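You operate a simulated robot arm through the tools that you are given. There is no shell and no other tool. Be economical: measure what you need, move in short steps, check, and stop when the job is done.

You are at the controls of a simulated robot arm. One attempt, no reset.

Task
Set the height stop to 90 cm and run the table against it.
Fine: the table's black switch off, its green switch on; hold the blue handset's up button till the table stops by itself. Supply box on, and left on; plugs and other settings stay.

It is judged by the outcome, as a careful person would: the job done as asked, and still so three seconds after it is handed in. It fails if anything else is knocked over, pushed out of place, dropped, spilled or broken.

Robot
A 5-joint arm with a two-finger parallel gripper on a trunk, on a base that drives. Base frame: it is fixed to the floor where the robot stands at the start and does not move with it; the origin is under the middle of the robot, x ahead of it, y to its left, z up; the surface under the hand at the start is at about z = 691. Readings come in mm, degrees, newtons and seconds.
It reaches about 1134 mm from its shoulder. Its first joint turns from -149.0 to 149.0 degrees. Places, roughly: black switch of the lift table [800, -200, 700]; blue handset (7x15x5 cm) [-100, 1300, 800]; blue plug [0, 1750, 1000]; green switch of the lift table [800, -100, 700]; height stop [600, 100, 600]; lift table [1000, 0, 700]; limit dial [-300, 1300, 900]; purple plug [-500, 1750, 750]; speed slide [-400, 1400, 900]; switch of the supply box [-200, 1600, 900]; white plug [-250, 1750, 1000]. Payload 1.57 kg.
The TCP is the grasp point between the finger pads, 30 mm short of the fingertips. In the tool frame z runs along the fingers and y along their closing line. The gripper opens to 110 mm. The fingers are 24 mm wide and 12 mm thick; the gripper's body (48 by 112 mm) begins 78 mm behind the TCP.
Orientation is that of the tool frame in the base frame, as a unit quaternion [x, y, z, w]. With the fingers straight down and closing along the base's y, the tool's x points along the base's -x, its y along +y and its z along -z.

Tools
- The arm moves only by the tool play_rows. Its argument "deltas" is a list of rows, each a list of 6 numbers: the shift along the base's x, y, z in mm, then the turn, a rotation vector about the base's x, y, z in degrees. In form: [[tx, ty, tz, rx, ry, rz], ...]. A call has 1 to 10 rows; each row is the pose to reach, as a shift and turn from the pose commanded when the call began. "hand" is the gripper command, from -1 (shut) to 1 (fully open), values between in proportion, set as the call begins (left out, the last holds). Rows are played at 5 a second. More than 50 mm and 8.6 degrees between two rows, or a gripper value outside its range, and nothing of the call is played. Where a pose cannot be reached the arm comes as near as it can. A force on the tool above 90 N (or 10 N above the force at the start of the call, whichever is more), or a blocked arm, ends the call early, and 0.2 s more pass. The fingers move at their own pace (about 72 mm/s each) and stop on an object; they squeeze with about 28 N. The grip force told is the motor's: it shows also when the fingers shut on nothing. Time passes only in rows, and 0.2 s behind the last, so rows that repeat a pose let the fingers close. It gives the time, the measured TCP pose, the force on the tool (base axes), the opening and the grip force at its end, in the units of the frame above (readings bear some noise), with the torque about the TCP (base axes, N m) and any sound that the robot's microphone picked up, and new pictures: "show" is both (left out), scene, wrist or none.
- Cameras (640 x 400 px; columns grow to the right, rows downward): "scene" is now at [2.1, 250.5, 1873.2]; the picture's right is [0.68, -0.73, 0.00], its down [-0.68, -0.63, -0.38] and it looks along [0.28, 0.26, -0.92] (base axes); focal length 272 px, centre (320, 200). "wrist" rides on the gripper at [70, 16, -141] in the tool frame; the picture's right is [-0.23, 0.97, 0.00], its down [-0.86, -0.20, -0.48] and it looks along [-0.47, -0.11, 0.88] (tool axes); focal length 222 px, centre (320, 200). There is no depth. A picture from a camera that has moved, and an enlarged one, comes with that camera's place and axes in the base frame and with its lens.
- raise_lower(by): slides the trunk up (or, below 0, down) by that many mm; the arm and the scene camera ride with it, the base frame stays. It gives what a move gives, with no picture.
- roll_base(legs): drives the robot by 1 to 6 legs, each [ahead, turn to the left] in mm and degrees, along the robot's own axes; the way and the turn of a leg run together, so that a leg with both is an arc; at most 1500 mm and 180 degrees a leg. The arm and the cameras ride along, it lands a little off, and it stops where it bumps. It gives what a move gives, and a new picture of the scene camera.
- turn_head(pan, tilt): turns the head with the scene camera to pan (to the left, within 155 degrees either way) and tilt (down, from -29 to 69), counted from straight ahead of the robot. It gives what a move gives, and a new picture of the scene camera.
- zoom(camera, box): a new picture of the part [left, top, right, bottom] of that camera's present view, enlarged. No time passes.
- close_job(): hands the job in; it is judged then, once.

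Work in short steps. Places have to be worked out from the pictures, the camera data and where the tool is seen: move nearer, look again, correct. Check each grasp and each placing, and mend what went wrong. You have 120 turns and 260 pictures in all, those below and enlarged ones among them. Open the gripper and draw the arm clear of the work before you hand the job in, unless the task says otherwise; then end with one line.

The tools are called after "Call:" as name(argument=value, ...) on one line, values as JSON. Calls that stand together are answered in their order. play_rows: Moves the arm, as the interface text tells. Its arguments: {"type":"object","properties":{"deltas":{"type":"array","items":{"type":"array","items":{"type":"number"}}},"hand":{"type":"number"},"show":{"type":"string","enum":["both","scene","wrist","none"]}},"required":["deltas"]} The other tools are called the same way: raise_lower (by) slides the trunk up or down; roll_base (legs) drives the base; turn_head (pan, tilt) turns the head that bears the scene camera; zoom (camera, box) takes an enlarged picture of a part of a camera's view; close_job () hands the job in.

At the start:

```text
clock: 0.0
position: [514.9, 379.7, 1183.0]
ee_rot: [0.0, 1.0, 0.0, 0.0]
force: [-0.2, 0.5, 0.0]
torque: [-0.02, 0.0, -0.02]
opening: 109.9
grip_force: 0.0
trunk travel left (down, up): [-917.0, 53.0]
robot x, y, heading: [4.6, 43.5, 0.1]
head pan, tilt: [42.7, 67.4]
```

scene: 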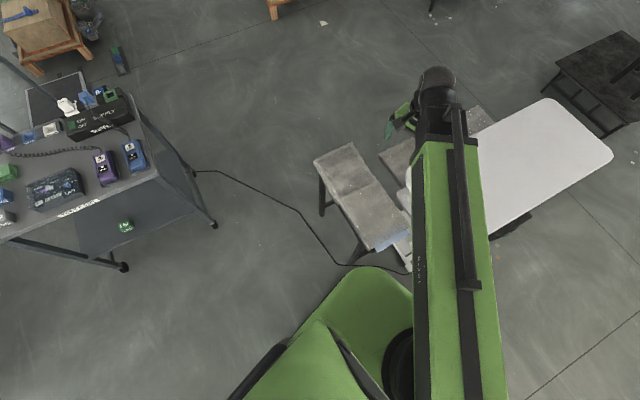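
wrist: 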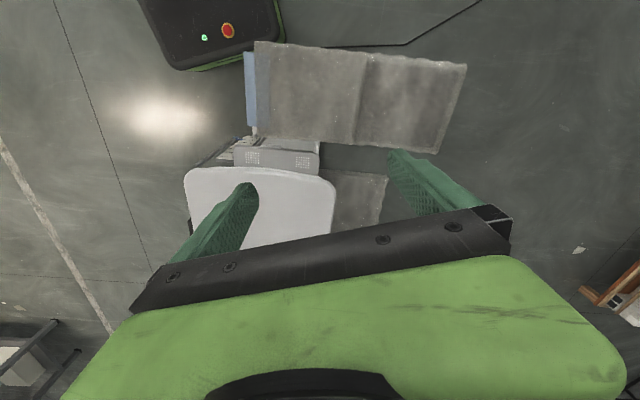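

The scene shows a lift table ahead-right and a bench with the supply box on the left. I zoom into both first.

Call:
zoom(camera="scene", box=[0, 60, 220, 270])

Call:
zoom(camera="wrist", box=[160, 30, 480, 250])

Call:
turn_head(pan=-20, tilt=50)

```text
1.90 times, centred on (110, 165) of scene
camera zoom: at [2.1, 250.5, 1873.2], right [0.68, -0.73, 0.0], down [-0.68, -0.63, -0.38], along [0.28, 0.26, -0.92], focal length 518 px, centre (720, 267)
```

zoom: 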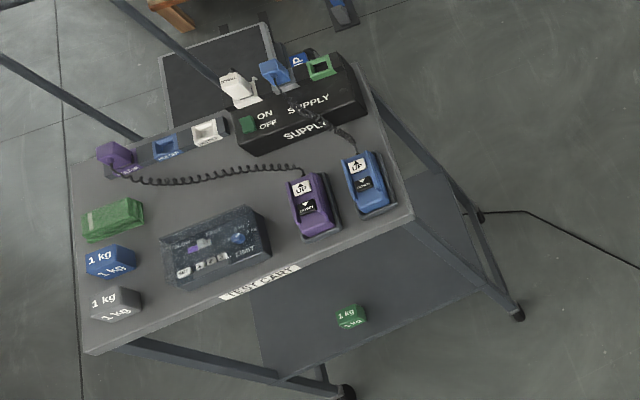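

```text
1.82 times, centred on (320, 140) of wrist
camera zoom: at [446.3, 397.2, 1324.4], right [0.23, 0.97, 0.0], down [0.86, -0.2, 0.48], along [0.47, -0.11, -0.88], focal length 404 px, centre (320, 309)
```

zoom: 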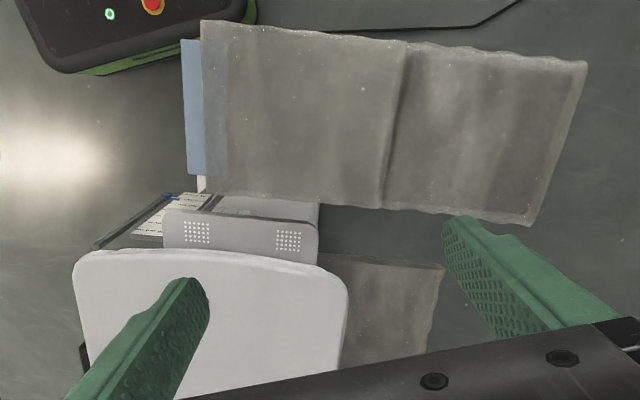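

```text
clock: 1.3
position: [515.6, 378.8, 1183.8]
ee_rot: [0.0, 1.0, 0.0, 0.0]
force: [-0.4, -0.4, 0.5]
torque: [0.01, 0.0, 0.02]
opening: 110.1
grip_force: 0.2
trunk travel left (down, up): [-917.0, 53.0]
robot x, y, heading: [5.2, 40.9, -0.0]
head pan, tilt: [-20.0, 50.0]
camera scene: at [32.2, 184.9, 1893.8], right [-0.34, -0.94, 0.0], down [-0.72, 0.26, -0.64], along [0.6, -0.22, -0.77], focal length 272 px, centre (320, 200)
```

scene: 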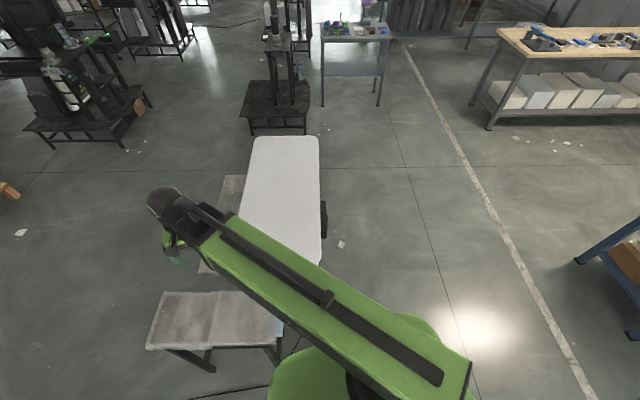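

The arm hides the table's near end. I swing it to the left and then look with the head at the table.

Call:
play_rows(deltas=[[-20, 45, 0, 0, 0, 0], [-45, 88, 0, 0, 0, 0], [-75, 125, 0, 0, 0, 0], [-105, 160, 0, 0, 0, 0], [-140, 190, 0, 0, 0, 0], [-175, 220, 0, 0, 0, 0], [-210, 250, 0, 0, 0, 0], [-245, 280, 0, 0, 0, 0], [-285, 300, 0, 0, 0, 0], [-325, 320, 0, 0, 0, 0]], show="none")

Call:
turn_head(pan=-8, tilt=58)

Call:
zoom(camera="scene", box=[200, 150, 440, 300])

```text
clock: 3.5
position: [190.8, 702.3, 1183.7]
ee_rot: [0.0, 1.0, 0.001, 0.0]
force: [-0.1, 0.1, -0.8]
torque: [-0.02, -0.04, -0.01]
opening: 110.0
grip_force: 0.0
trunk travel left (down, up): [-917.0, 53.0]
robot x, y, heading: [3.3, 39.3, 0.1]
head pan, tilt: [-20.0, 50.0]
```

```text
clock: 4.3
position: [191.4, 700.9, 1182.9]
ee_rot: [0.0, 1.0, 0.0, 0.0]
force: [-0.1, -0.1, -0.1]
torque: [0.01, 0.02, -0.03]
opening: 110.0
grip_force: 0.0
trunk travel left (down, up): [-917.0, 53.0]
robot x, y, heading: [1.7, 42.4, -0.0]
head pan, tilt: [-8.0, 58.0]
camera scene: at [27.6, 201.9, 1883.6], right [-0.14, -0.99, 0.0], down [-0.84, 0.12, -0.53], along [0.53, -0.07, -0.85], focal length 272 px, centre (320, 200)
```

scene: 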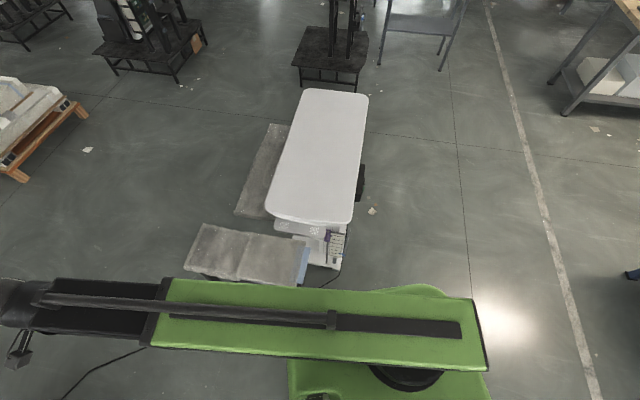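

```text
2.67 times, centred on (320, 225) of scene
camera zoom: at [27.6, 201.9, 1883.6], right [-0.14, -0.99, 0.0], down [-0.84, 0.12, -0.53], along [0.53, -0.07, -0.85], focal length 726 px, centre (320, 133)
```

zoom: 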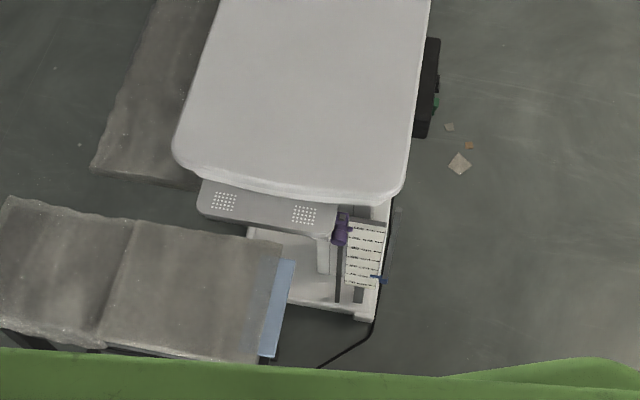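

The height stop appears to be a rod, a purple clamp and a scale on the table's near end. I lower the trunk by 450 to see these from nearer.

Call:
raise_lower(by=-450)

Call:
turn_head(pan=-14, tilt=45)

Call:
zoom(camera="scene", box=[220, 140, 420, 290])

```text
refused: -450 is not a number from -400 to 400
```

```text
clock: 5.0
position: [192.1, 701.9, 1184.3]
ee_rot: [0.0, 1.0, -0.001, 0.0]
force: [0.1, 0.4, 0.1]
torque: [-0.04, 0.01, 0.03]
opening: 109.7
grip_force: 0.0
trunk travel left (down, up): [-917.0, 53.0]
robot x, y, heading: [2.0, 41.7, 0.2]
head pan, tilt: [-14.0, 45.0]
camera scene: at [38.5, 191.9, 1900.7], right [-0.24, -0.97, 0.0], down [-0.69, 0.17, -0.71], along [0.69, -0.17, -0.71], focal length 272 px, centre (320, 200)
```

scene: 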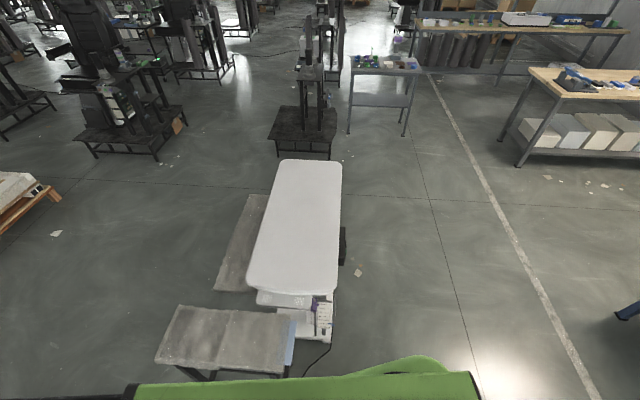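

```text
2.67 times, centred on (320, 215) of scene
camera zoom: at [38.5, 191.9, 1900.7], right [-0.24, -0.97, 0.0], down [-0.69, 0.17, -0.71], along [0.69, -0.17, -0.71], focal length 726 px, centre (320, 160)
```

zoom: 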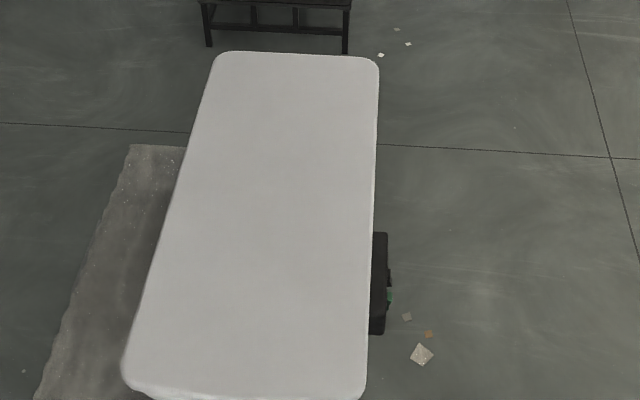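

Now lower by 400 and look at the near end.

Call:
raise_lower(by=-400)

Call:
turn_head(pan=-14, tilt=50)

Call:
zoom(camera="scene", box=[240, 120, 400, 240])

```text
clock: 8.8
position: [192.0, 702.7, 782.3]
ee_rot: [0.001, 1.0, 0.0, -0.001]
force: [-0.3, -0.8, 0.0]
torque: [0.01, -0.02, 0.02]
opening: 109.9
grip_force: 0.0
trunk travel left (down, up): [-517.0, 453.0]
robot x, y, heading: [6.1, 40.7, 0.3]
head pan, tilt: [-14.0, 45.0]
```

```text
clock: 9.5
position: [192.9, 700.0, 782.7]
ee_rot: [0.001, 1.0, 0.0, 0.0]
force: [-0.4, 0.0, -0.2]
torque: [0.02, 0.02, -0.02]
opening: 109.9
grip_force: 0.0
trunk travel left (down, up): [-517.0, 453.0]
robot x, y, heading: [8.2, 40.8, -0.0]
head pan, tilt: [-14.0, 50.0]
camera scene: at [34.4, 192.8, 1493.8], right [-0.24, -0.97, 0.0], down [-0.74, 0.18, -0.64], along [0.62, -0.16, -0.77], focal length 272 px, centre (320, 200)
```

scene: 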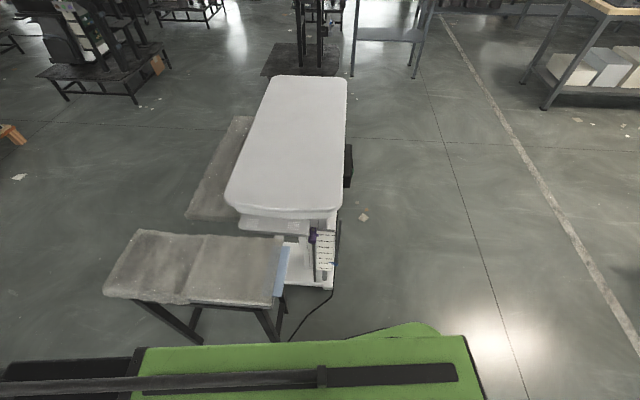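

```text
3.33 times, centred on (320, 180) of scene
camera zoom: at [34.4, 192.8, 1493.8], right [-0.24, -0.97, 0.0], down [-0.74, 0.18, -0.64], along [0.62, -0.16, -0.77], focal length 907 px, centre (320, 267)
```

zoom: 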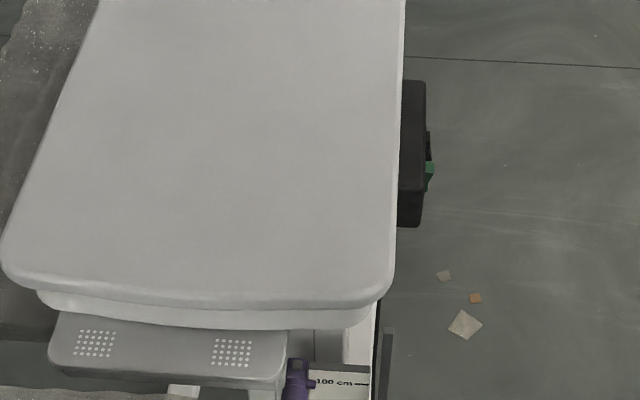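

Call:
zoom(camera="scene", box=[260, 210, 370, 300])

```text
4.44 times, centred on (315, 255) of scene
camera zoom: at [34.4, 192.8, 1493.8], right [-0.24, -0.97, 0.0], down [-0.74, 0.18, -0.64], along [0.62, -0.16, -0.77], focal length 1210 px, centre (342, -44)
```

zoom: 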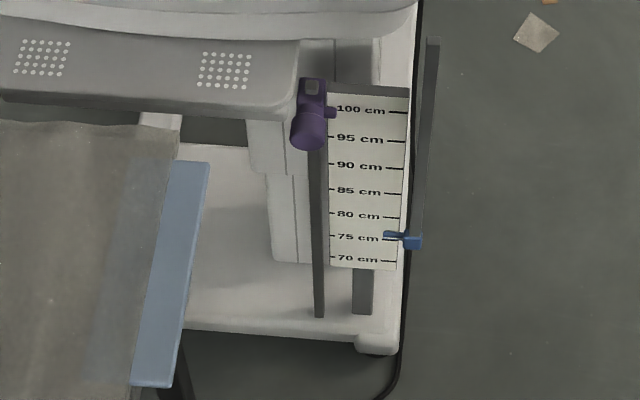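

The purple clamp with knob on the left rod is at 100 cm (the stop). The blue pointer at about 75 seems to be the present height. I bring the hand in front of it, spinning the tool 180° so that the wrist camera comes on top when the hand is pitched level.

Call:
play_rows(deltas=[[14, -38, 0, 0, 0, 8.5], [28, -76, 0, 0, 0, 17], [42, -114, 0, 0, 0, 25.5], [56, -152, 0, 0, 0, 34], [70, -190, 0, 0, 0, 42.5], [84, -228, 0, 0, 0, 51], [98, -266, 0, 0, 0, 59.5], [112, -304, 0, 0, 0, 68], [126, -342, 0, 0, 0, 76.5], [138, -380, 0, 0, 0, 85]], hand=-0.3, show="none")

Call:
play_rows(deltas=[[0, -26, 0, 0, 0, 8.5], [0, -52, 0, 0, 0, 17], [0, -78, 0, 0, 0, 25.5], [0, -104, 0, 0, 0, 34], [0, -130, 0, 0, 0, 42.5], [0, -156, 0, 0, 0, 51], [0, -182, 0, 0, 0, 59.5], [0, -208, 0, 0, 0, 68], [0, -234, 0, 0, 0, 76.5], [0, -260, 0, 0, 0, 85]], show="none")

Call:
play_rows(deltas=[[0, 0, 0, 0, 0, 5], [0, 0, 0, 0, 0, 10]], show="both")

```text
clock: 11.7
position: [417.3, 418.5, 783.3]
ee_rot: [-0.676, 0.737, 0.0, -0.002]
force: [-0.1, 0.6, 0.5]
torque: [0.0, 0.0, 0.03]
opening: 38.5
grip_force: 0.0
out of reach, approached as far as the arm can: row 5, 6, 7, 8, 9, 10
trunk travel left (down, up): [-517.0, 453.0]
robot x, y, heading: [6.9, 39.6, -0.1]
head pan, tilt: [-14.0, 50.0]
```

```text
clock: 13.9
position: [551.7, 200.4, 782.1]
ee_rot: [0.996, -0.087, -0.002, 0.001]
force: [0.3, -0.2, 0.1]
torque: [0.03, -0.01, 0.0]
opening: 38.5
grip_force: 0.1
out of reach, approached as far as the arm can: row 1, 2, 3, 4, 5, 6, 7, 8, 9, 10
trunk travel left (down, up): [-517.0, 453.0]
robot x, y, heading: [5.8, 45.5, 0.2]
head pan, tilt: [-14.0, 50.0]
```

```text
clock: 14.5
position: [553.0, 199.7, 783.6]
ee_rot: [1.0, 0.001, -0.001, 0.001]
force: [-0.2, -0.3, -1.0]
torque: [0.0, 0.01, -0.02]
opening: 38.6
grip_force: 0.1
trunk travel left (down, up): [-517.0, 453.0]
robot x, y, heading: [2.5, 39.8, 0.0]
head pan, tilt: [-14.0, 50.0]
camera scene: at [34.5, 192.8, 1493.8], right [-0.24, -0.97, 0.0], down [-0.74, 0.18, -0.64], along [0.62, -0.15, -0.77], focal length 272 px, centre (320, 200)
camera wrist: at [623.8, 183.8, 924.3], right [-0.22, -0.97, 0.0], down [-0.85, 0.2, 0.48], along [-0.47, 0.11, -0.88], focal length 222 px, centre (320, 200)
```

scene: 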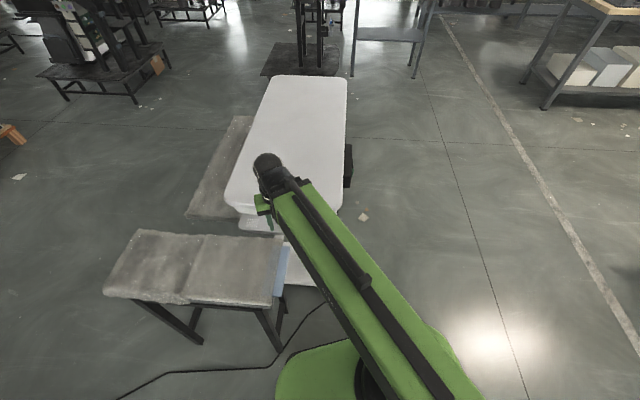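
wrist: 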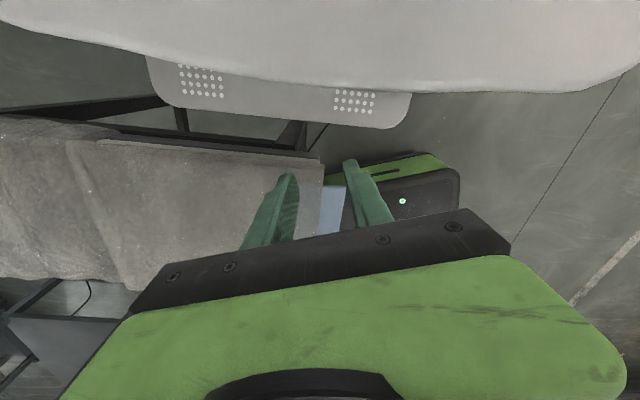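

The arm's inner reach limit is about 570 mm, so the base is too near for a level approach. I back off 350 mm.

Call:
roll_base(legs=[[-350, 0]])

```text
clock: 16.8
position: [205.2, 199.0, 783.2]
ee_rot: [1.0, 0.001, -0.001, 0.0]
force: [0.1, -0.5, 0.3]
torque: [0.01, -0.02, -0.01]
opening: 38.5
grip_force: 0.1
trunk travel left (down, up): [-517.0, 453.0]
robot x, y, heading: [-346.1, 44.8, 0.1]
head pan, tilt: [-14.0, 50.0]
camera scene: at [-312.8, 192.4, 1493.8], right [-0.24, -0.97, 0.0], down [-0.74, 0.18, -0.64], along [0.62, -0.15, -0.77], focal length 272 px, centre (320, 200)
```

scene: 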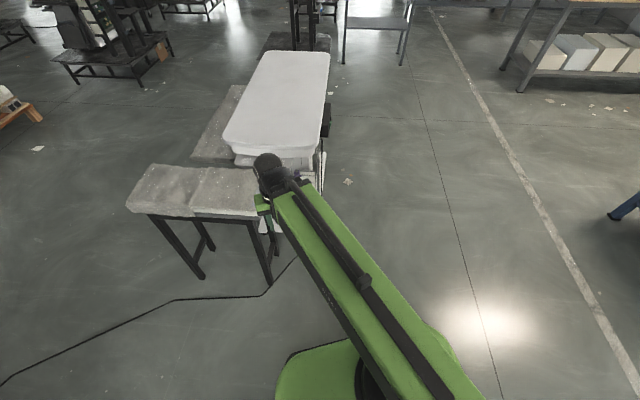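

I move to y≈60 while pitching the hand up towards level.

Call:
play_rows(deltas=[[30, -36, 0, 0, 0, 0], [60, -72, 0, 0, 0, 0], [90, -108, 0, 0, 0, 0], [110, -140, 0, 0, 0, 0], [125, -140, 0, 0, -8.5, 0], [140, -140, 0, 0, -17, 0], [155, -140, 0, 0, -25.5, 0], [165, -140, 0, 0, -34, 0], [175, -140, 0, 0, -42.5, 0], [185, -140, 0, 0, -51, 0]], show="both")

```text
clock: 19.0
position: [413.2, 74.9, 872.2]
ee_rot: [0.903, -0.005, 0.43, 0.005]
force: [-0.1, 0.3, 0.1]
torque: [0.0, 0.02, 0.0]
opening: 38.5
grip_force: 0.0
out of reach, approached as far as the arm can: row 3, 4, 5, 6, 7, 8, 9, 10
trunk travel left (down, up): [-517.0, 453.0]
robot x, y, heading: [-343.4, 40.4, 0.3]
head pan, tilt: [-14.0, 50.0]
camera scene: at [-312.9, 192.3, 1493.8], right [-0.24, -0.97, 0.0], down [-0.74, 0.18, -0.64], along [0.62, -0.15, -0.77], focal length 272 px, centre (320, 200)
camera wrist: at [348.2, 61.5, 1014.3], right [-0.16, -0.97, -0.17], down [-0.91, 0.21, -0.36], along [0.39, 0.1, -0.92], focal length 222 px, centre (320, 200)
```

scene: 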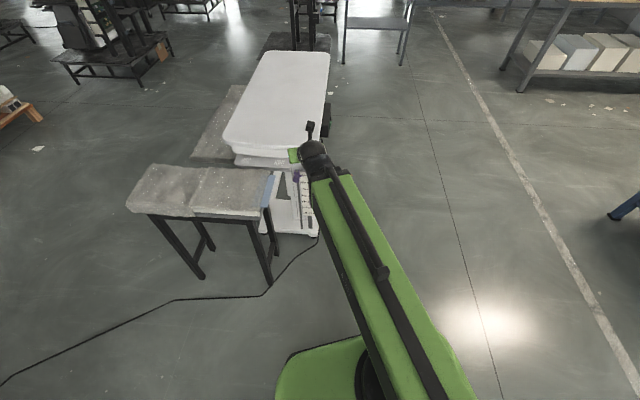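
wrist: 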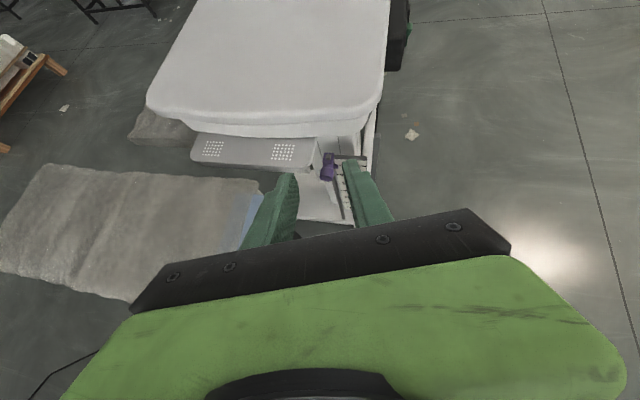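

The pose clips to what is reachable. I finish pitching to level while lowering in front of the stop.

Call:
play_rows(deltas=[[0, 0, -20, 0, -8, 0], [0, 0, -40, 0, -16, 0], [0, 0, -60, 0, -24, 0], [0, 0, -80, 0, -32, 0], [0, 0, -110, 0, -39, 0]], show="both")

```text
clock: 20.2
position: [466.6, 79.1, 1018.7]
ee_rot: [0.711, -0.001, 0.703, -0.002]
force: [0.4, -1.2, 0.7]
torque: [-0.02, 0.03, -0.01]
opening: 38.4
grip_force: 0.1
out of reach, approached as far as the arm can: row 1, 2, 3, 4, 5
trunk travel left (down, up): [-517.0, 453.0]
robot x, y, heading: [-343.3, 38.7, 0.0]
head pan, tilt: [-14.0, 50.0]
camera scene: at [-312.9, 192.3, 1493.8], right [-0.24, -0.97, 0.0], down [-0.74, 0.18, -0.64], along [0.62, -0.15, -0.77], focal length 272 px, centre (320, 200)
camera wrist: at [327.0, 63.0, 1089.5], right [0.0, -0.97, -0.23], down [-0.49, 0.2, -0.85], along [0.87, 0.11, -0.48], focal length 222 px, centre (320, 200)
```

scene: 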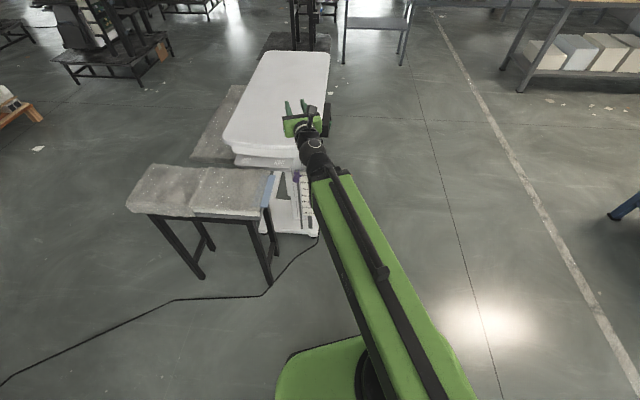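
wrist: 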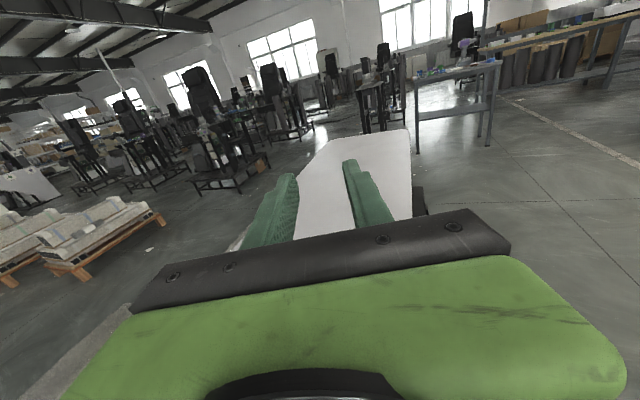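

Level now but high; I lower the trunk 290 instead, which keeps the arm posture.

Call:
raise_lower(by=-290)

Call:
play_rows(deltas=[[0, 0, 0, 0, 0, 0]], show="both")

Call:
zoom(camera="wrist", box=[240, 80, 440, 230])

```text
clock: 23.1
position: [465.9, 78.1, 728.4]
ee_rot: [0.711, 0.0, 0.704, 0.001]
force: [0.2, 0.1, -0.1]
torque: [0.02, -0.03, 0.0]
opening: 38.6
grip_force: 0.1
trunk travel left (down, up): [-227.0, 743.0]
robot x, y, heading: [-343.4, 42.1, 0.1]
head pan, tilt: [-14.0, 50.0]
```

```text
clock: 23.5
position: [468.0, 77.6, 729.0]
ee_rot: [0.711, 0.0, 0.703, 0.001]
force: [0.6, 0.0, 0.0]
torque: [0.02, 0.02, 0.0]
opening: 38.5
grip_force: 0.1
trunk travel left (down, up): [-227.0, 743.0]
robot x, y, heading: [-341.4, 40.3, 0.2]
head pan, tilt: [-14.0, 50.0]
camera scene: at [-312.9, 192.4, 1203.8], right [-0.24, -0.97, 0.0], down [-0.74, 0.18, -0.64], along [0.62, -0.15, -0.77], focal length 272 px, centre (320, 200)
camera wrist: at [327.0, 63.3, 799.7], right [0.0, -0.97, -0.23], down [-0.49, 0.2, -0.85], along [0.87, 0.11, -0.48], focal length 222 px, centre (320, 200)
```

scene: 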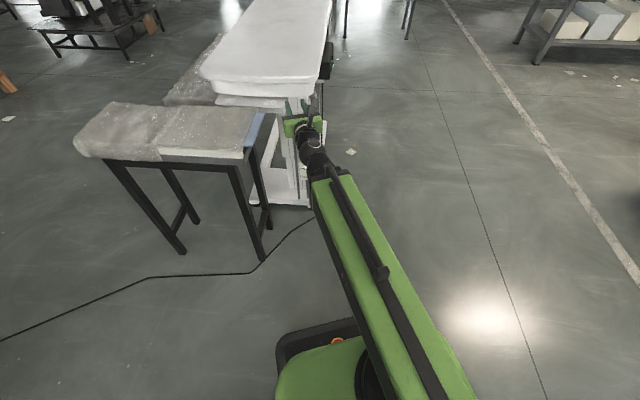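
wrist: 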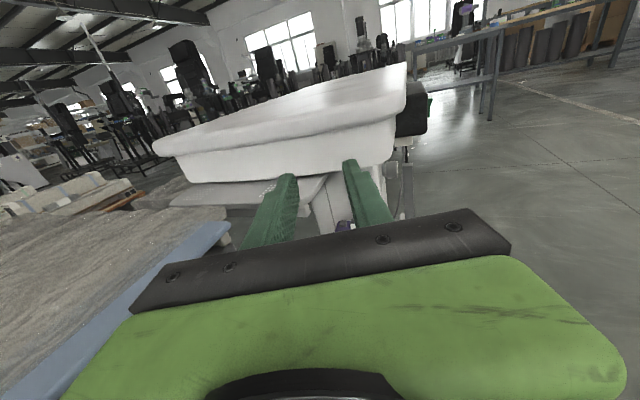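

```text
2.67 times, centred on (340, 155) of wrist
camera zoom: at [327.0, 63.3, 799.7], right [0.0, -0.97, -0.23], down [-0.49, 0.2, -0.85], along [0.87, 0.11, -0.48], focal length 592 px, centre (267, 320)
```

zoom: 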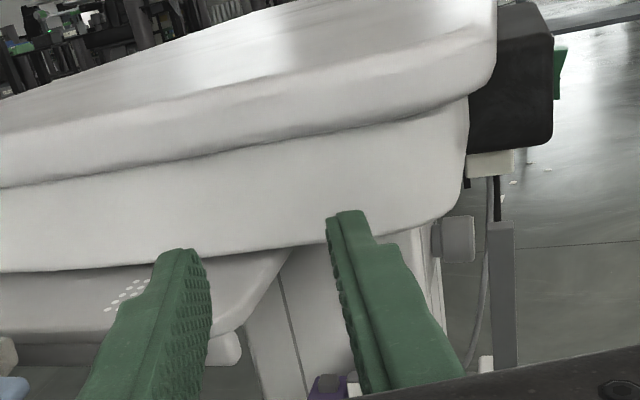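

The stop triangulates to about (581, 75, 611), and the scale is about 1:1, so 90 cm is ~100 mm lower. I lower by 90 for a close look at the clamp; bench edge stays ~70 mm to the left.

Call:
raise_lower(by=-90)

Call:
zoom(camera="wrist", box=[240, 80, 440, 230])

```text
clock: 24.7
position: [467.4, 78.6, 639.7]
ee_rot: [0.71, 0.0, 0.704, 0.0]
force: [0.3, -0.4, 0.4]
torque: [-0.01, 0.02, 0.01]
opening: 38.2
grip_force: 0.1
trunk travel left (down, up): [-137.0, 833.0]
robot x, y, heading: [-348.1, 40.7, 0.0]
head pan, tilt: [-14.0, 50.0]
```

```text
2.67 times, centred on (340, 155) of wrist
camera zoom: at [327.0, 63.3, 709.7], right [0.0, -0.97, -0.23], down [-0.49, 0.2, -0.85], along [0.87, 0.11, -0.48], focal length 592 px, centre (267, 320)
```

zoom: 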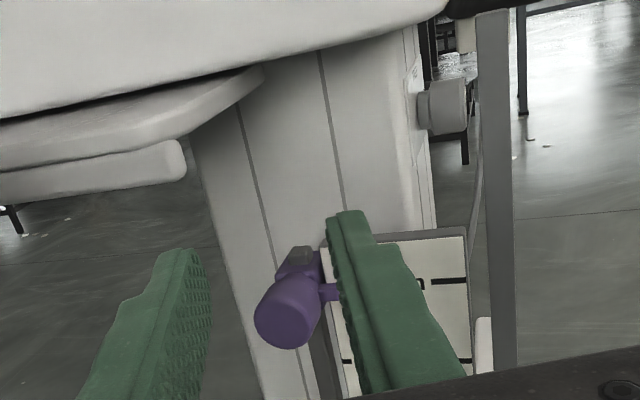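

The stop is a purple collar with a knob-like grip pointing at me. I open the fingers and go down and a bit forward to see it between them.

Call:
play_rows(deltas=[[10, 2, -30, 0, 0, 0], [20, 4, -60, 0, 0, 0], [20, 4, -60, 0, 0, 0]], hand=0.6, show="both")

Call:
zoom(camera="wrist", box=[220, 80, 420, 230])

```text
clock: 25.5
position: [484.3, 80.6, 638.0]
ee_rot: [0.712, 0.0, 0.703, 0.001]
force: [0.9, 0.3, 0.3]
torque: [-0.01, 0.01, -0.01]
opening: 88.0
grip_force: 0.0
out of reach, approached as far as the arm can: row 1, 2, 3
trunk travel left (down, up): [-137.0, 833.0]
robot x, y, heading: [-342.9, 37.1, 0.2]
head pan, tilt: [-14.0, 50.0]
camera scene: at [-312.9, 192.4, 1113.8], right [-0.24, -0.97, 0.0], down [-0.74, 0.18, -0.64], along [0.62, -0.15, -0.77], focal length 272 px, centre (320, 200)
camera wrist: at [344.5, 66.8, 709.5], right [0.0, -0.97, -0.23], down [-0.49, 0.2, -0.85], along [0.87, 0.11, -0.48], focal length 222 px, centre (320, 200)
```

scene: 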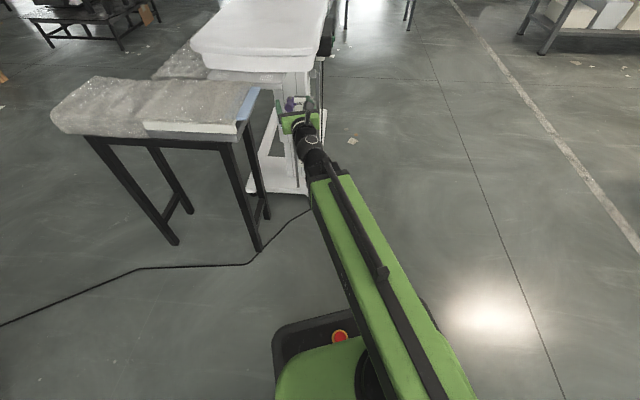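
wrist: 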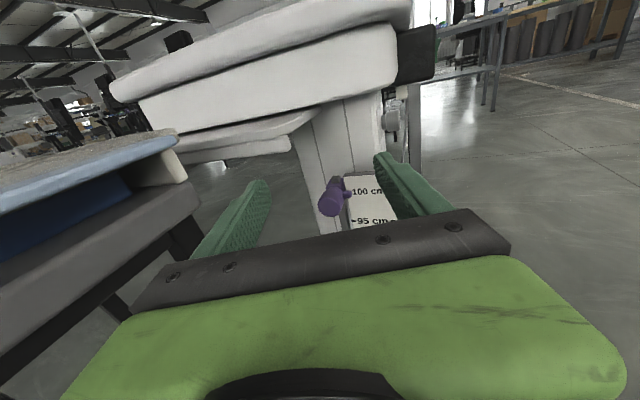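

```text
2.67 times, centred on (320, 155) of wrist
camera zoom: at [344.5, 66.8, 709.5], right [0.0, -0.97, -0.23], down [-0.49, 0.2, -0.85], along [0.87, 0.11, -0.48], focal length 592 px, centre (320, 320)
```

zoom: 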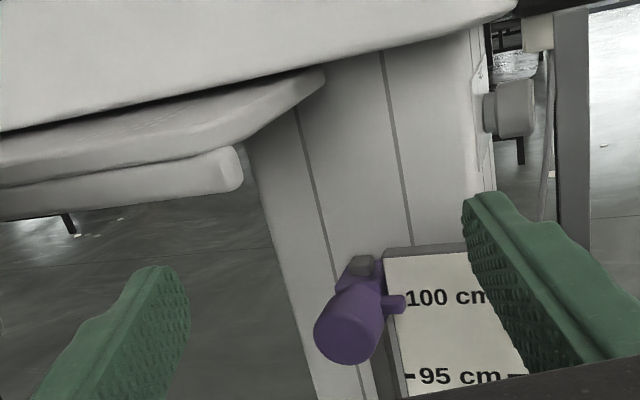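

With the base here the level hand can't go lower. I back off 120 mm and test the reach lower with a more extended arm.

Call:
roll_base(legs=[[-120, 0]])

Call:
play_rows(deltas=[[40, 0, 0, 0, 0, 0], [80, 0, 0, 0, 0, 0], [110, 0, 0, 0, 0, 0], [110, 0, -35, 0, 0, 0], [110, 0, -70, 0, 0, 0], [110, 0, -70, 0, 0, 0]], show="both")

```text
clock: 26.8
position: [361.5, 80.7, 639.8]
ee_rot: [0.712, 0.0, 0.702, 0.001]
force: [-0.3, 0.5, 0.7]
torque: [0.0, 0.03, 0.0]
opening: 88.0
grip_force: 0.1
trunk travel left (down, up): [-137.0, 833.0]
robot x, y, heading: [-464.9, 41.1, 0.2]
head pan, tilt: [-14.0, 50.0]
camera scene: at [-435.1, 192.2, 1113.8], right [-0.24, -0.97, 0.0], down [-0.74, 0.18, -0.64], along [0.62, -0.15, -0.77], focal length 272 px, centre (320, 200)
```

scene: 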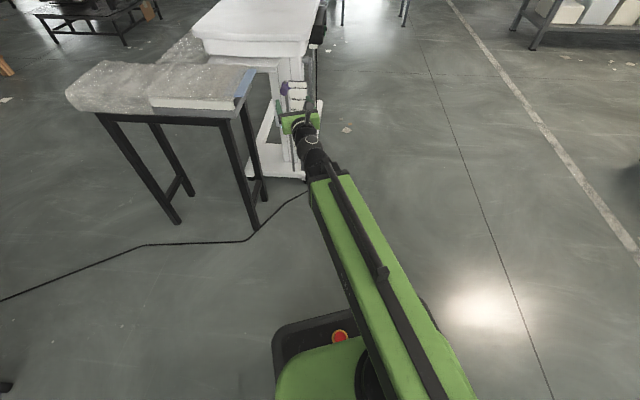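

```text
clock: 28.2
position: [473.0, 81.6, 638.3]
ee_rot: [0.711, 0.0, 0.703, 0.001]
force: [0.1, 0.3, 0.2]
torque: [-0.02, 0.03, 0.01]
opening: 88.0
grip_force: 0.1
out of reach, approached as far as the arm can: row 4, 5, 6
trunk travel left (down, up): [-137.0, 833.0]
robot x, y, heading: [-463.8, 48.6, -0.2]
head pan, tilt: [-14.0, 50.0]
camera scene: at [-434.9, 192.2, 1113.8], right [-0.24, -0.97, 0.0], down [-0.74, 0.18, -0.64], along [0.62, -0.15, -0.77], focal length 272 px, centre (320, 200)
camera wrist: at [333.1, 66.5, 709.3], right [0.0, -0.97, -0.23], down [-0.49, 0.2, -0.85], along [0.87, 0.11, -0.48], focal length 222 px, centre (320, 200)
```

scene: 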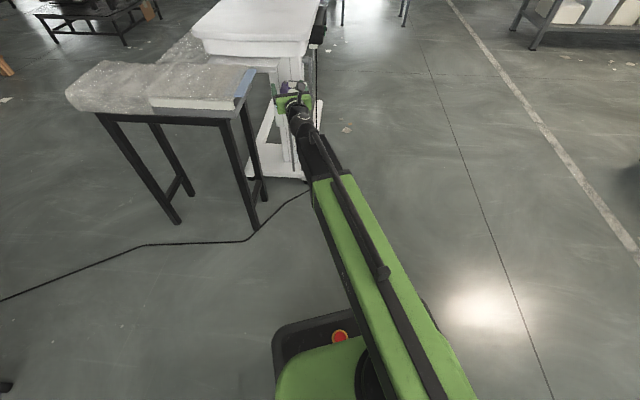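
wrist: 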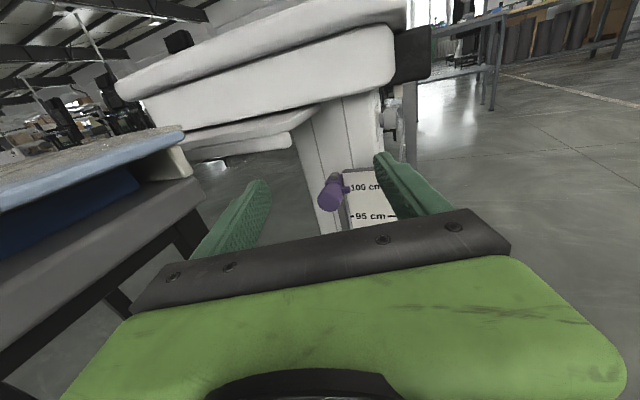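

Height at a given pitch is bound by the trunk. Pitching 20° down gains the rest, so I pitch down and drop the trunk 60.

Call:
play_rows(deltas=[[0, 0, 0, 0, 7, 0], [0, 0, 0, 0, 14, 0], [0, 0, 0, 0, 20, 0], [0, 0, -20, 0, 20, 0]], show="none")

Call:
raise_lower(by=-60)

Call:
play_rows(deltas=[[0, 0, 0, 0, 0, 0]], show="wrist")

Call:
zoom(camera="wrist", box=[220, 80, 420, 230])

```text
clock: 29.2
position: [470.0, 81.7, 557.4]
ee_rot: [0.823, 0.001, 0.568, 0.001]
force: [-1.0, 0.7, 0.2]
torque: [0.0, 0.02, -0.01]
opening: 88.0
grip_force: 0.1
out of reach, approached as far as the arm can: row 1, 2, 3, 4
trunk travel left (down, up): [-137.0, 833.0]
robot x, y, heading: [-461.9, 42.0, 0.2]
head pan, tilt: [-14.0, 50.0]
```

```text
clock: 30.2
position: [469.5, 82.0, 497.5]
ee_rot: [0.822, 0.001, 0.569, 0.0]
force: [-0.5, -0.6, -1.2]
torque: [0.01, 0.0, -0.01]
opening: 88.3
grip_force: 0.1
trunk travel left (down, up): [-77.0, 893.0]
robot x, y, heading: [-464.7, 42.1, -0.1]
head pan, tilt: [-14.0, 50.0]
```

```text
clock: 30.6
position: [469.7, 81.3, 498.0]
ee_rot: [0.822, 0.0, 0.57, 0.001]
force: [-0.4, 0.4, -0.8]
torque: [0.0, 0.0, -0.01]
opening: 87.9
grip_force: 0.1
trunk travel left (down, up): [-77.0, 893.0]
robot x, y, heading: [-471.5, 41.5, 0.3]
head pan, tilt: [-14.0, 50.0]
camera wrist: at [363.1, 67.0, 612.2], right [-0.08, -0.97, -0.21], down [-0.75, 0.2, -0.63], along [0.66, 0.11, -0.75], focal length 222 px, centre (320, 200)
```

wrist: 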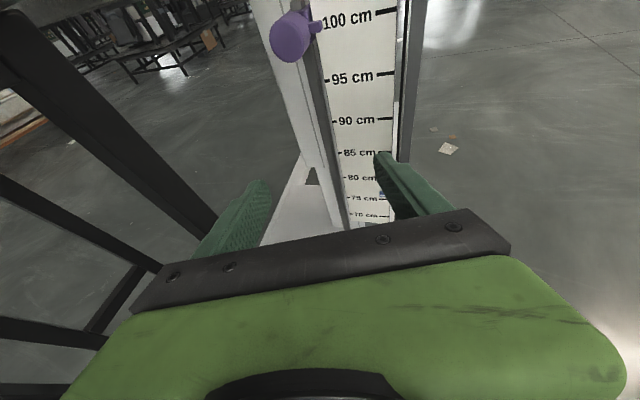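

```text
2.67 times, centred on (320, 155) of wrist
camera zoom: at [363.1, 67.0, 612.2], right [-0.08, -0.97, -0.21], down [-0.75, 0.2, -0.63], along [0.66, 0.11, -0.75], focal length 592 px, centre (320, 320)
```

zoom: 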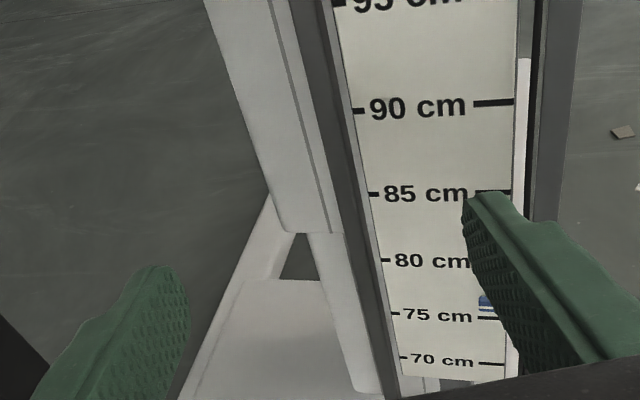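

Knob front is at about (593, 87, 560) and the 90 mark ~100 mm below. I rise to its height and move in to x≈560, then look.

Call:
play_rows(deltas=[[0, 3, 35, 0, 0, 0], [0, 6, 66, 0, 0, 0], [45, 6, 66, 0, 0, 0], [85, 6, 66, 0, 0, 0]], show="wrist")

Call:
zoom(camera="wrist", box=[220, 80, 420, 230])

```text
clock: 31.6
position: [551.1, 86.4, 497.5]
ee_rot: [0.822, 0.001, 0.569, 0.0]
force: [-0.3, 0.1, -0.5]
torque: [-0.01, 0.01, -0.01]
opening: 88.1
grip_force: 0.0
out of reach, approached as far as the arm can: row 1, 2, 3, 4
trunk travel left (down, up): [-77.0, 893.0]
robot x, y, heading: [-464.5, 45.5, 0.1]
head pan, tilt: [-14.0, 50.0]
camera wrist: at [443.8, 70.7, 612.5], right [-0.08, -0.97, -0.21], down [-0.75, 0.2, -0.63], along [0.66, 0.11, -0.74], focal length 222 px, centre (320, 200)
```

wrist: 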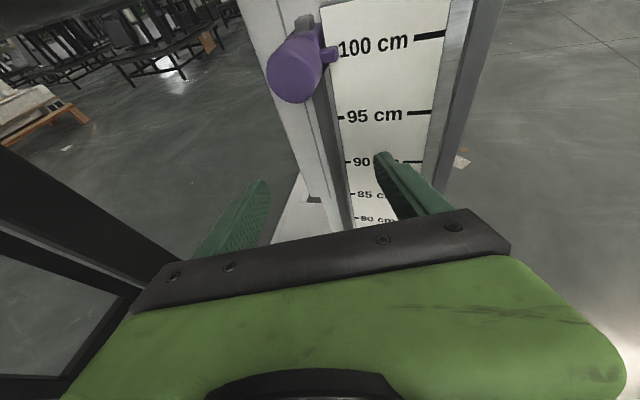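

```text
2.67 times, centred on (320, 155) of wrist
camera zoom: at [443.8, 70.7, 612.5], right [-0.08, -0.97, -0.21], down [-0.75, 0.2, -0.63], along [0.66, 0.11, -0.74], focal length 592 px, centre (320, 320)
```

zoom: 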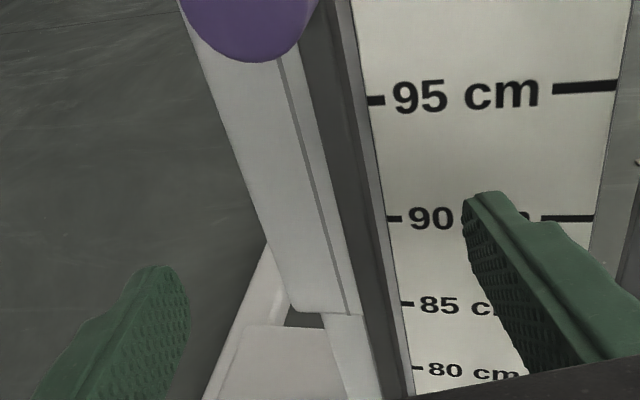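

So the arm moves in a level plane: height comes only from trunk and pitch. I raise the trunk 64 to bring the TCP to the knob's height.

Call:
raise_lower(by=64)

Call:
play_rows(deltas=[[20, 2, 0, 0, 0, 0], [37, 2, 0, 0, 0, 0]], show="wrist")

Call:
zoom(camera="wrist", box=[220, 80, 420, 230])

```text
clock: 32.6
position: [551.6, 85.2, 560.9]
ee_rot: [0.822, -0.001, 0.569, 0.002]
force: [0.0, 0.2, 0.4]
torque: [-0.02, 0.02, 0.0]
opening: 87.9
grip_force: 0.1
trunk travel left (down, up): [-141.0, 829.0]
robot x, y, heading: [-465.9, 39.2, 0.1]
head pan, tilt: [-14.0, 50.0]
```

```text
clock: 33.3
position: [580.0, 87.4, 562.8]
ee_rot: [0.825, -0.002, 0.564, 0.0]
force: [-26.5, 1.9, 16.7]
torque: [-0.93, -0.54, -1.41]
opening: 86.0
grip_force: 0.0
trunk travel left (down, up): [-141.0, 829.0]
robot x, y, heading: [-469.1, 41.8, -0.1]
head pan, tilt: [-14.0, 50.0]
stopped in row 2: the force on the tool passed its limit at 106 N (the readings are from after the stop); the commanded pose is now the measured one
camera wrist: at [473.7, 72.3, 678.0], right [-0.09, -0.97, -0.21], down [-0.75, 0.2, -0.62], along [0.65, 0.11, -0.75], focal length 222 px, centre (320, 200)
```

wrist: 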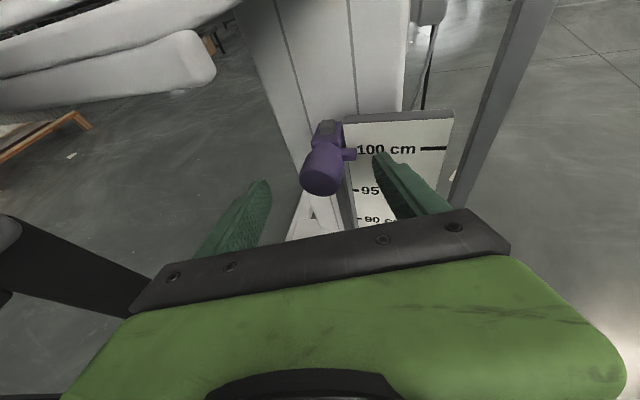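

```text
2.67 times, centred on (320, 155) of wrist
camera zoom: at [473.7, 72.3, 678.0], right [-0.09, -0.97, -0.21], down [-0.75, 0.2, -0.62], along [0.65, 0.11, -0.75], focal length 592 px, centre (320, 320)
```

zoom: 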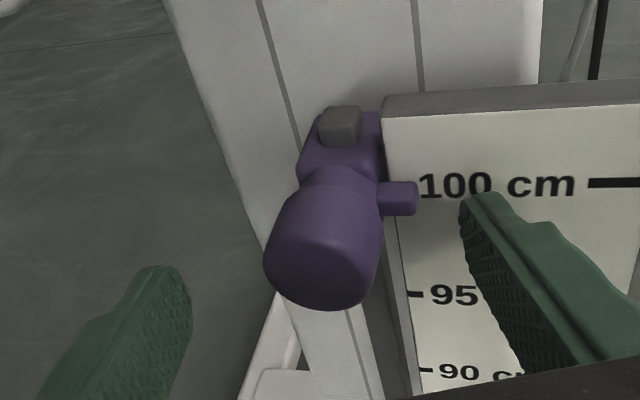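

The right fingertip touched the scale plate (x≈608). I back off 6 mm and close on the knob, which sits centred between the fingers.

Call:
play_rows(deltas=[[-6, 0, 0, 0, 0, 0]], show="none")

Call:
play_rows(deltas=[[0, 0, 0, 0, 0, 0], [0, 0, 0, 0, 0, 0], [0, 0, 0, 0, 0, 0], [0, 0, 0, 0, 0, 0]], hand=-0.6, show="wrist")

Call:
zoom(camera="wrist", box=[220, 80, 420, 230])

```text
clock: 33.7
position: [575.5, 87.7, 557.5]
ee_rot: [0.828, -0.003, 0.561, -0.001]
force: [0.0, -0.4, -1.2]
torque: [-0.02, -0.04, -0.04]
opening: 87.7
grip_force: 0.0
trunk travel left (down, up): [-141.0, 829.0]
robot x, y, heading: [-460.5, 37.6, 0.2]
head pan, tilt: [-14.0, 50.0]
```

```text
clock: 34.7
position: [576.0, 84.4, 558.2]
ee_rot: [0.827, -0.003, 0.563, 0.0]
force: [2.2, -22.6, -0.9]
torque: [-0.2, -0.06, -1.34]
opening: 36.0
grip_force: 42.6
trunk travel left (down, up): [-141.0, 829.0]
robot x, y, heading: [-466.0, 44.2, 0.1]
head pan, tilt: [-14.0, 50.0]
camera wrist: at [470.6, 69.7, 674.2], right [-0.09, -0.97, -0.21], down [-0.76, 0.21, -0.62], along [0.65, 0.11, -0.76], focal length 222 px, centre (320, 200)
```

wrist: 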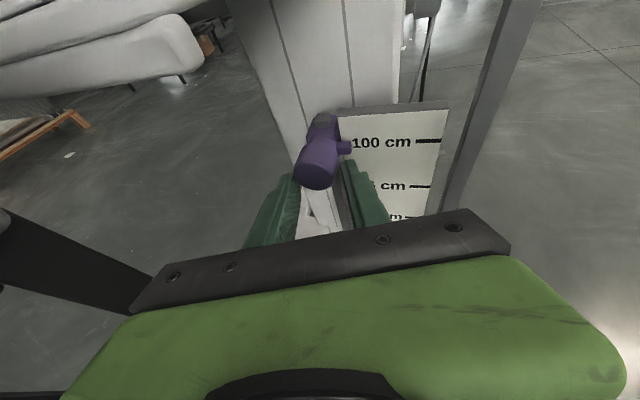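

```text
2.67 times, centred on (320, 155) of wrist
camera zoom: at [470.6, 69.7, 674.2], right [-0.09, -0.97, -0.21], down [-0.76, 0.21, -0.62], along [0.65, 0.11, -0.76], focal length 592 px, centre (320, 320)
```

zoom: 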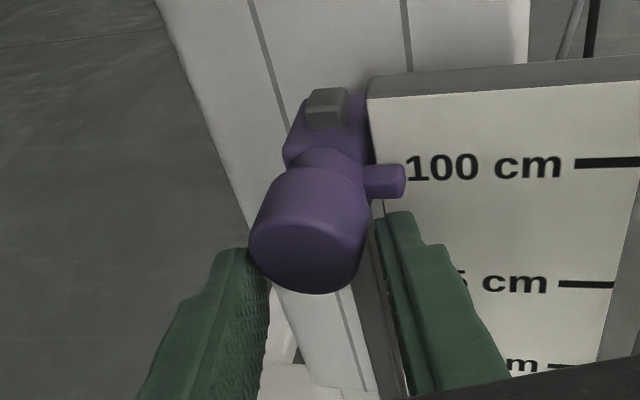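

The fingers hold the knob (36 mm). I lower the trunk 30 as a test to see whether the collar slides.

Call:
play_rows(deltas=[[0, -3, 0, 0, 0, 0]], hand=-1, show="none")

Call:
raise_lower(by=-30)

Call:
zoom(camera="wrist", box=[220, 80, 420, 230])

```text
clock: 35.1
position: [575.3, 85.2, 558.4]
ee_rot: [0.827, -0.004, 0.563, -0.001]
force: [5.3, -11.2, -0.6]
torque: [-0.14, 0.0, -1.18]
opening: 36.0
grip_force: 42.8
trunk travel left (down, up): [-141.0, 829.0]
robot x, y, heading: [-464.4, 41.1, 0.1]
head pan, tilt: [-14.0, 50.0]
```

```text
clock: 35.8
position: [575.7, 85.5, 528.1]
ee_rot: [0.827, -0.002, 0.563, -0.001]
force: [6.3, -2.7, -1.5]
torque: [-0.04, -0.41, -1.0]
opening: 35.9
grip_force: 42.8
trunk travel left (down, up): [-111.0, 859.0]
robot x, y, heading: [-464.2, 43.2, 0.2]
head pan, tilt: [-14.0, 50.0]
```

```text
2.67 times, centred on (320, 155) of wrist
camera zoom: at [470.5, 69.3, 643.8], right [-0.09, -0.97, -0.22], down [-0.76, 0.21, -0.62], along [0.65, 0.11, -0.76], focal length 592 px, centre (320, 320)
```

zoom: 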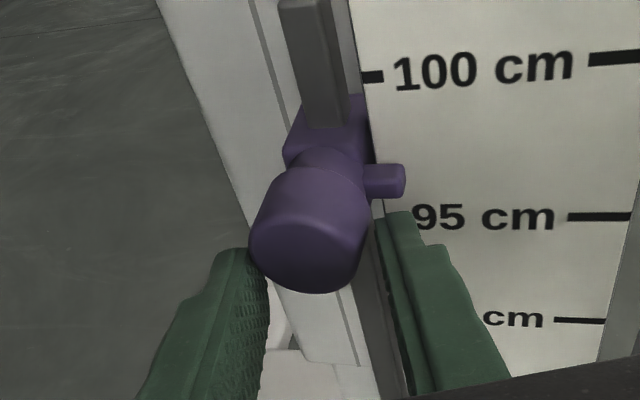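

The collar slides with the hand. I lower another 65 and check against the marks.

Call:
raise_lower(by=-65)

Call:
zoom(camera="wrist", box=[220, 80, 420, 230])

Call:
zoom(camera="scene", box=[240, 60, 360, 160])

```text
clock: 36.9
position: [575.5, 84.5, 460.8]
ee_rot: [0.827, -0.002, 0.562, 0.0]
force: [4.4, 3.7, -3.9]
torque: [-0.17, -0.28, -0.75]
opening: 35.9
grip_force: 42.6
trunk travel left (down, up): [-46.0, 924.0]
robot x, y, heading: [-467.2, 38.5, 0.1]
head pan, tilt: [-14.0, 50.0]
```

```text
2.67 times, centred on (320, 155) of wrist
camera zoom: at [470.5, 69.4, 578.6], right [-0.09, -0.97, -0.21], down [-0.76, 0.2, -0.62], along [0.65, 0.11, -0.76], focal length 592 px, centre (320, 320)
```

zoom: 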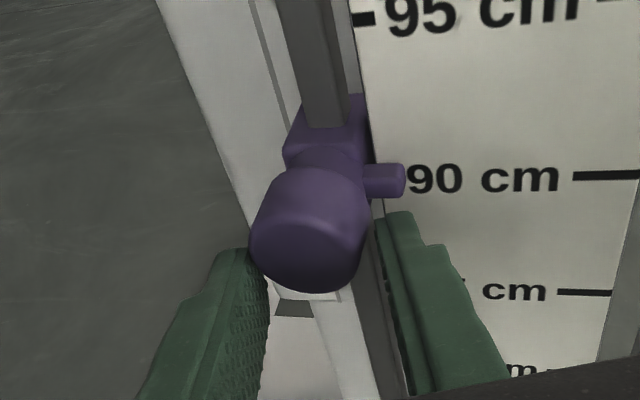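

```text
4.00 times, centred on (300, 110) of scene
camera zoom: at [-434.8, 192.3, 1022.7], right [-0.24, -0.97, 0.0], down [-0.74, 0.18, -0.64], along [0.62, -0.15, -0.77], focal length 1089 px, centre (400, 560)
```

zoom: 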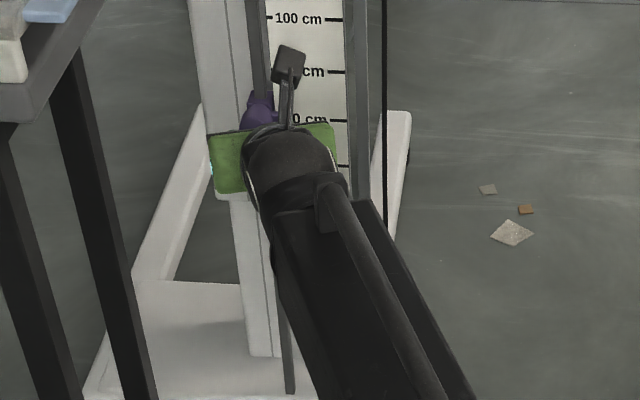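

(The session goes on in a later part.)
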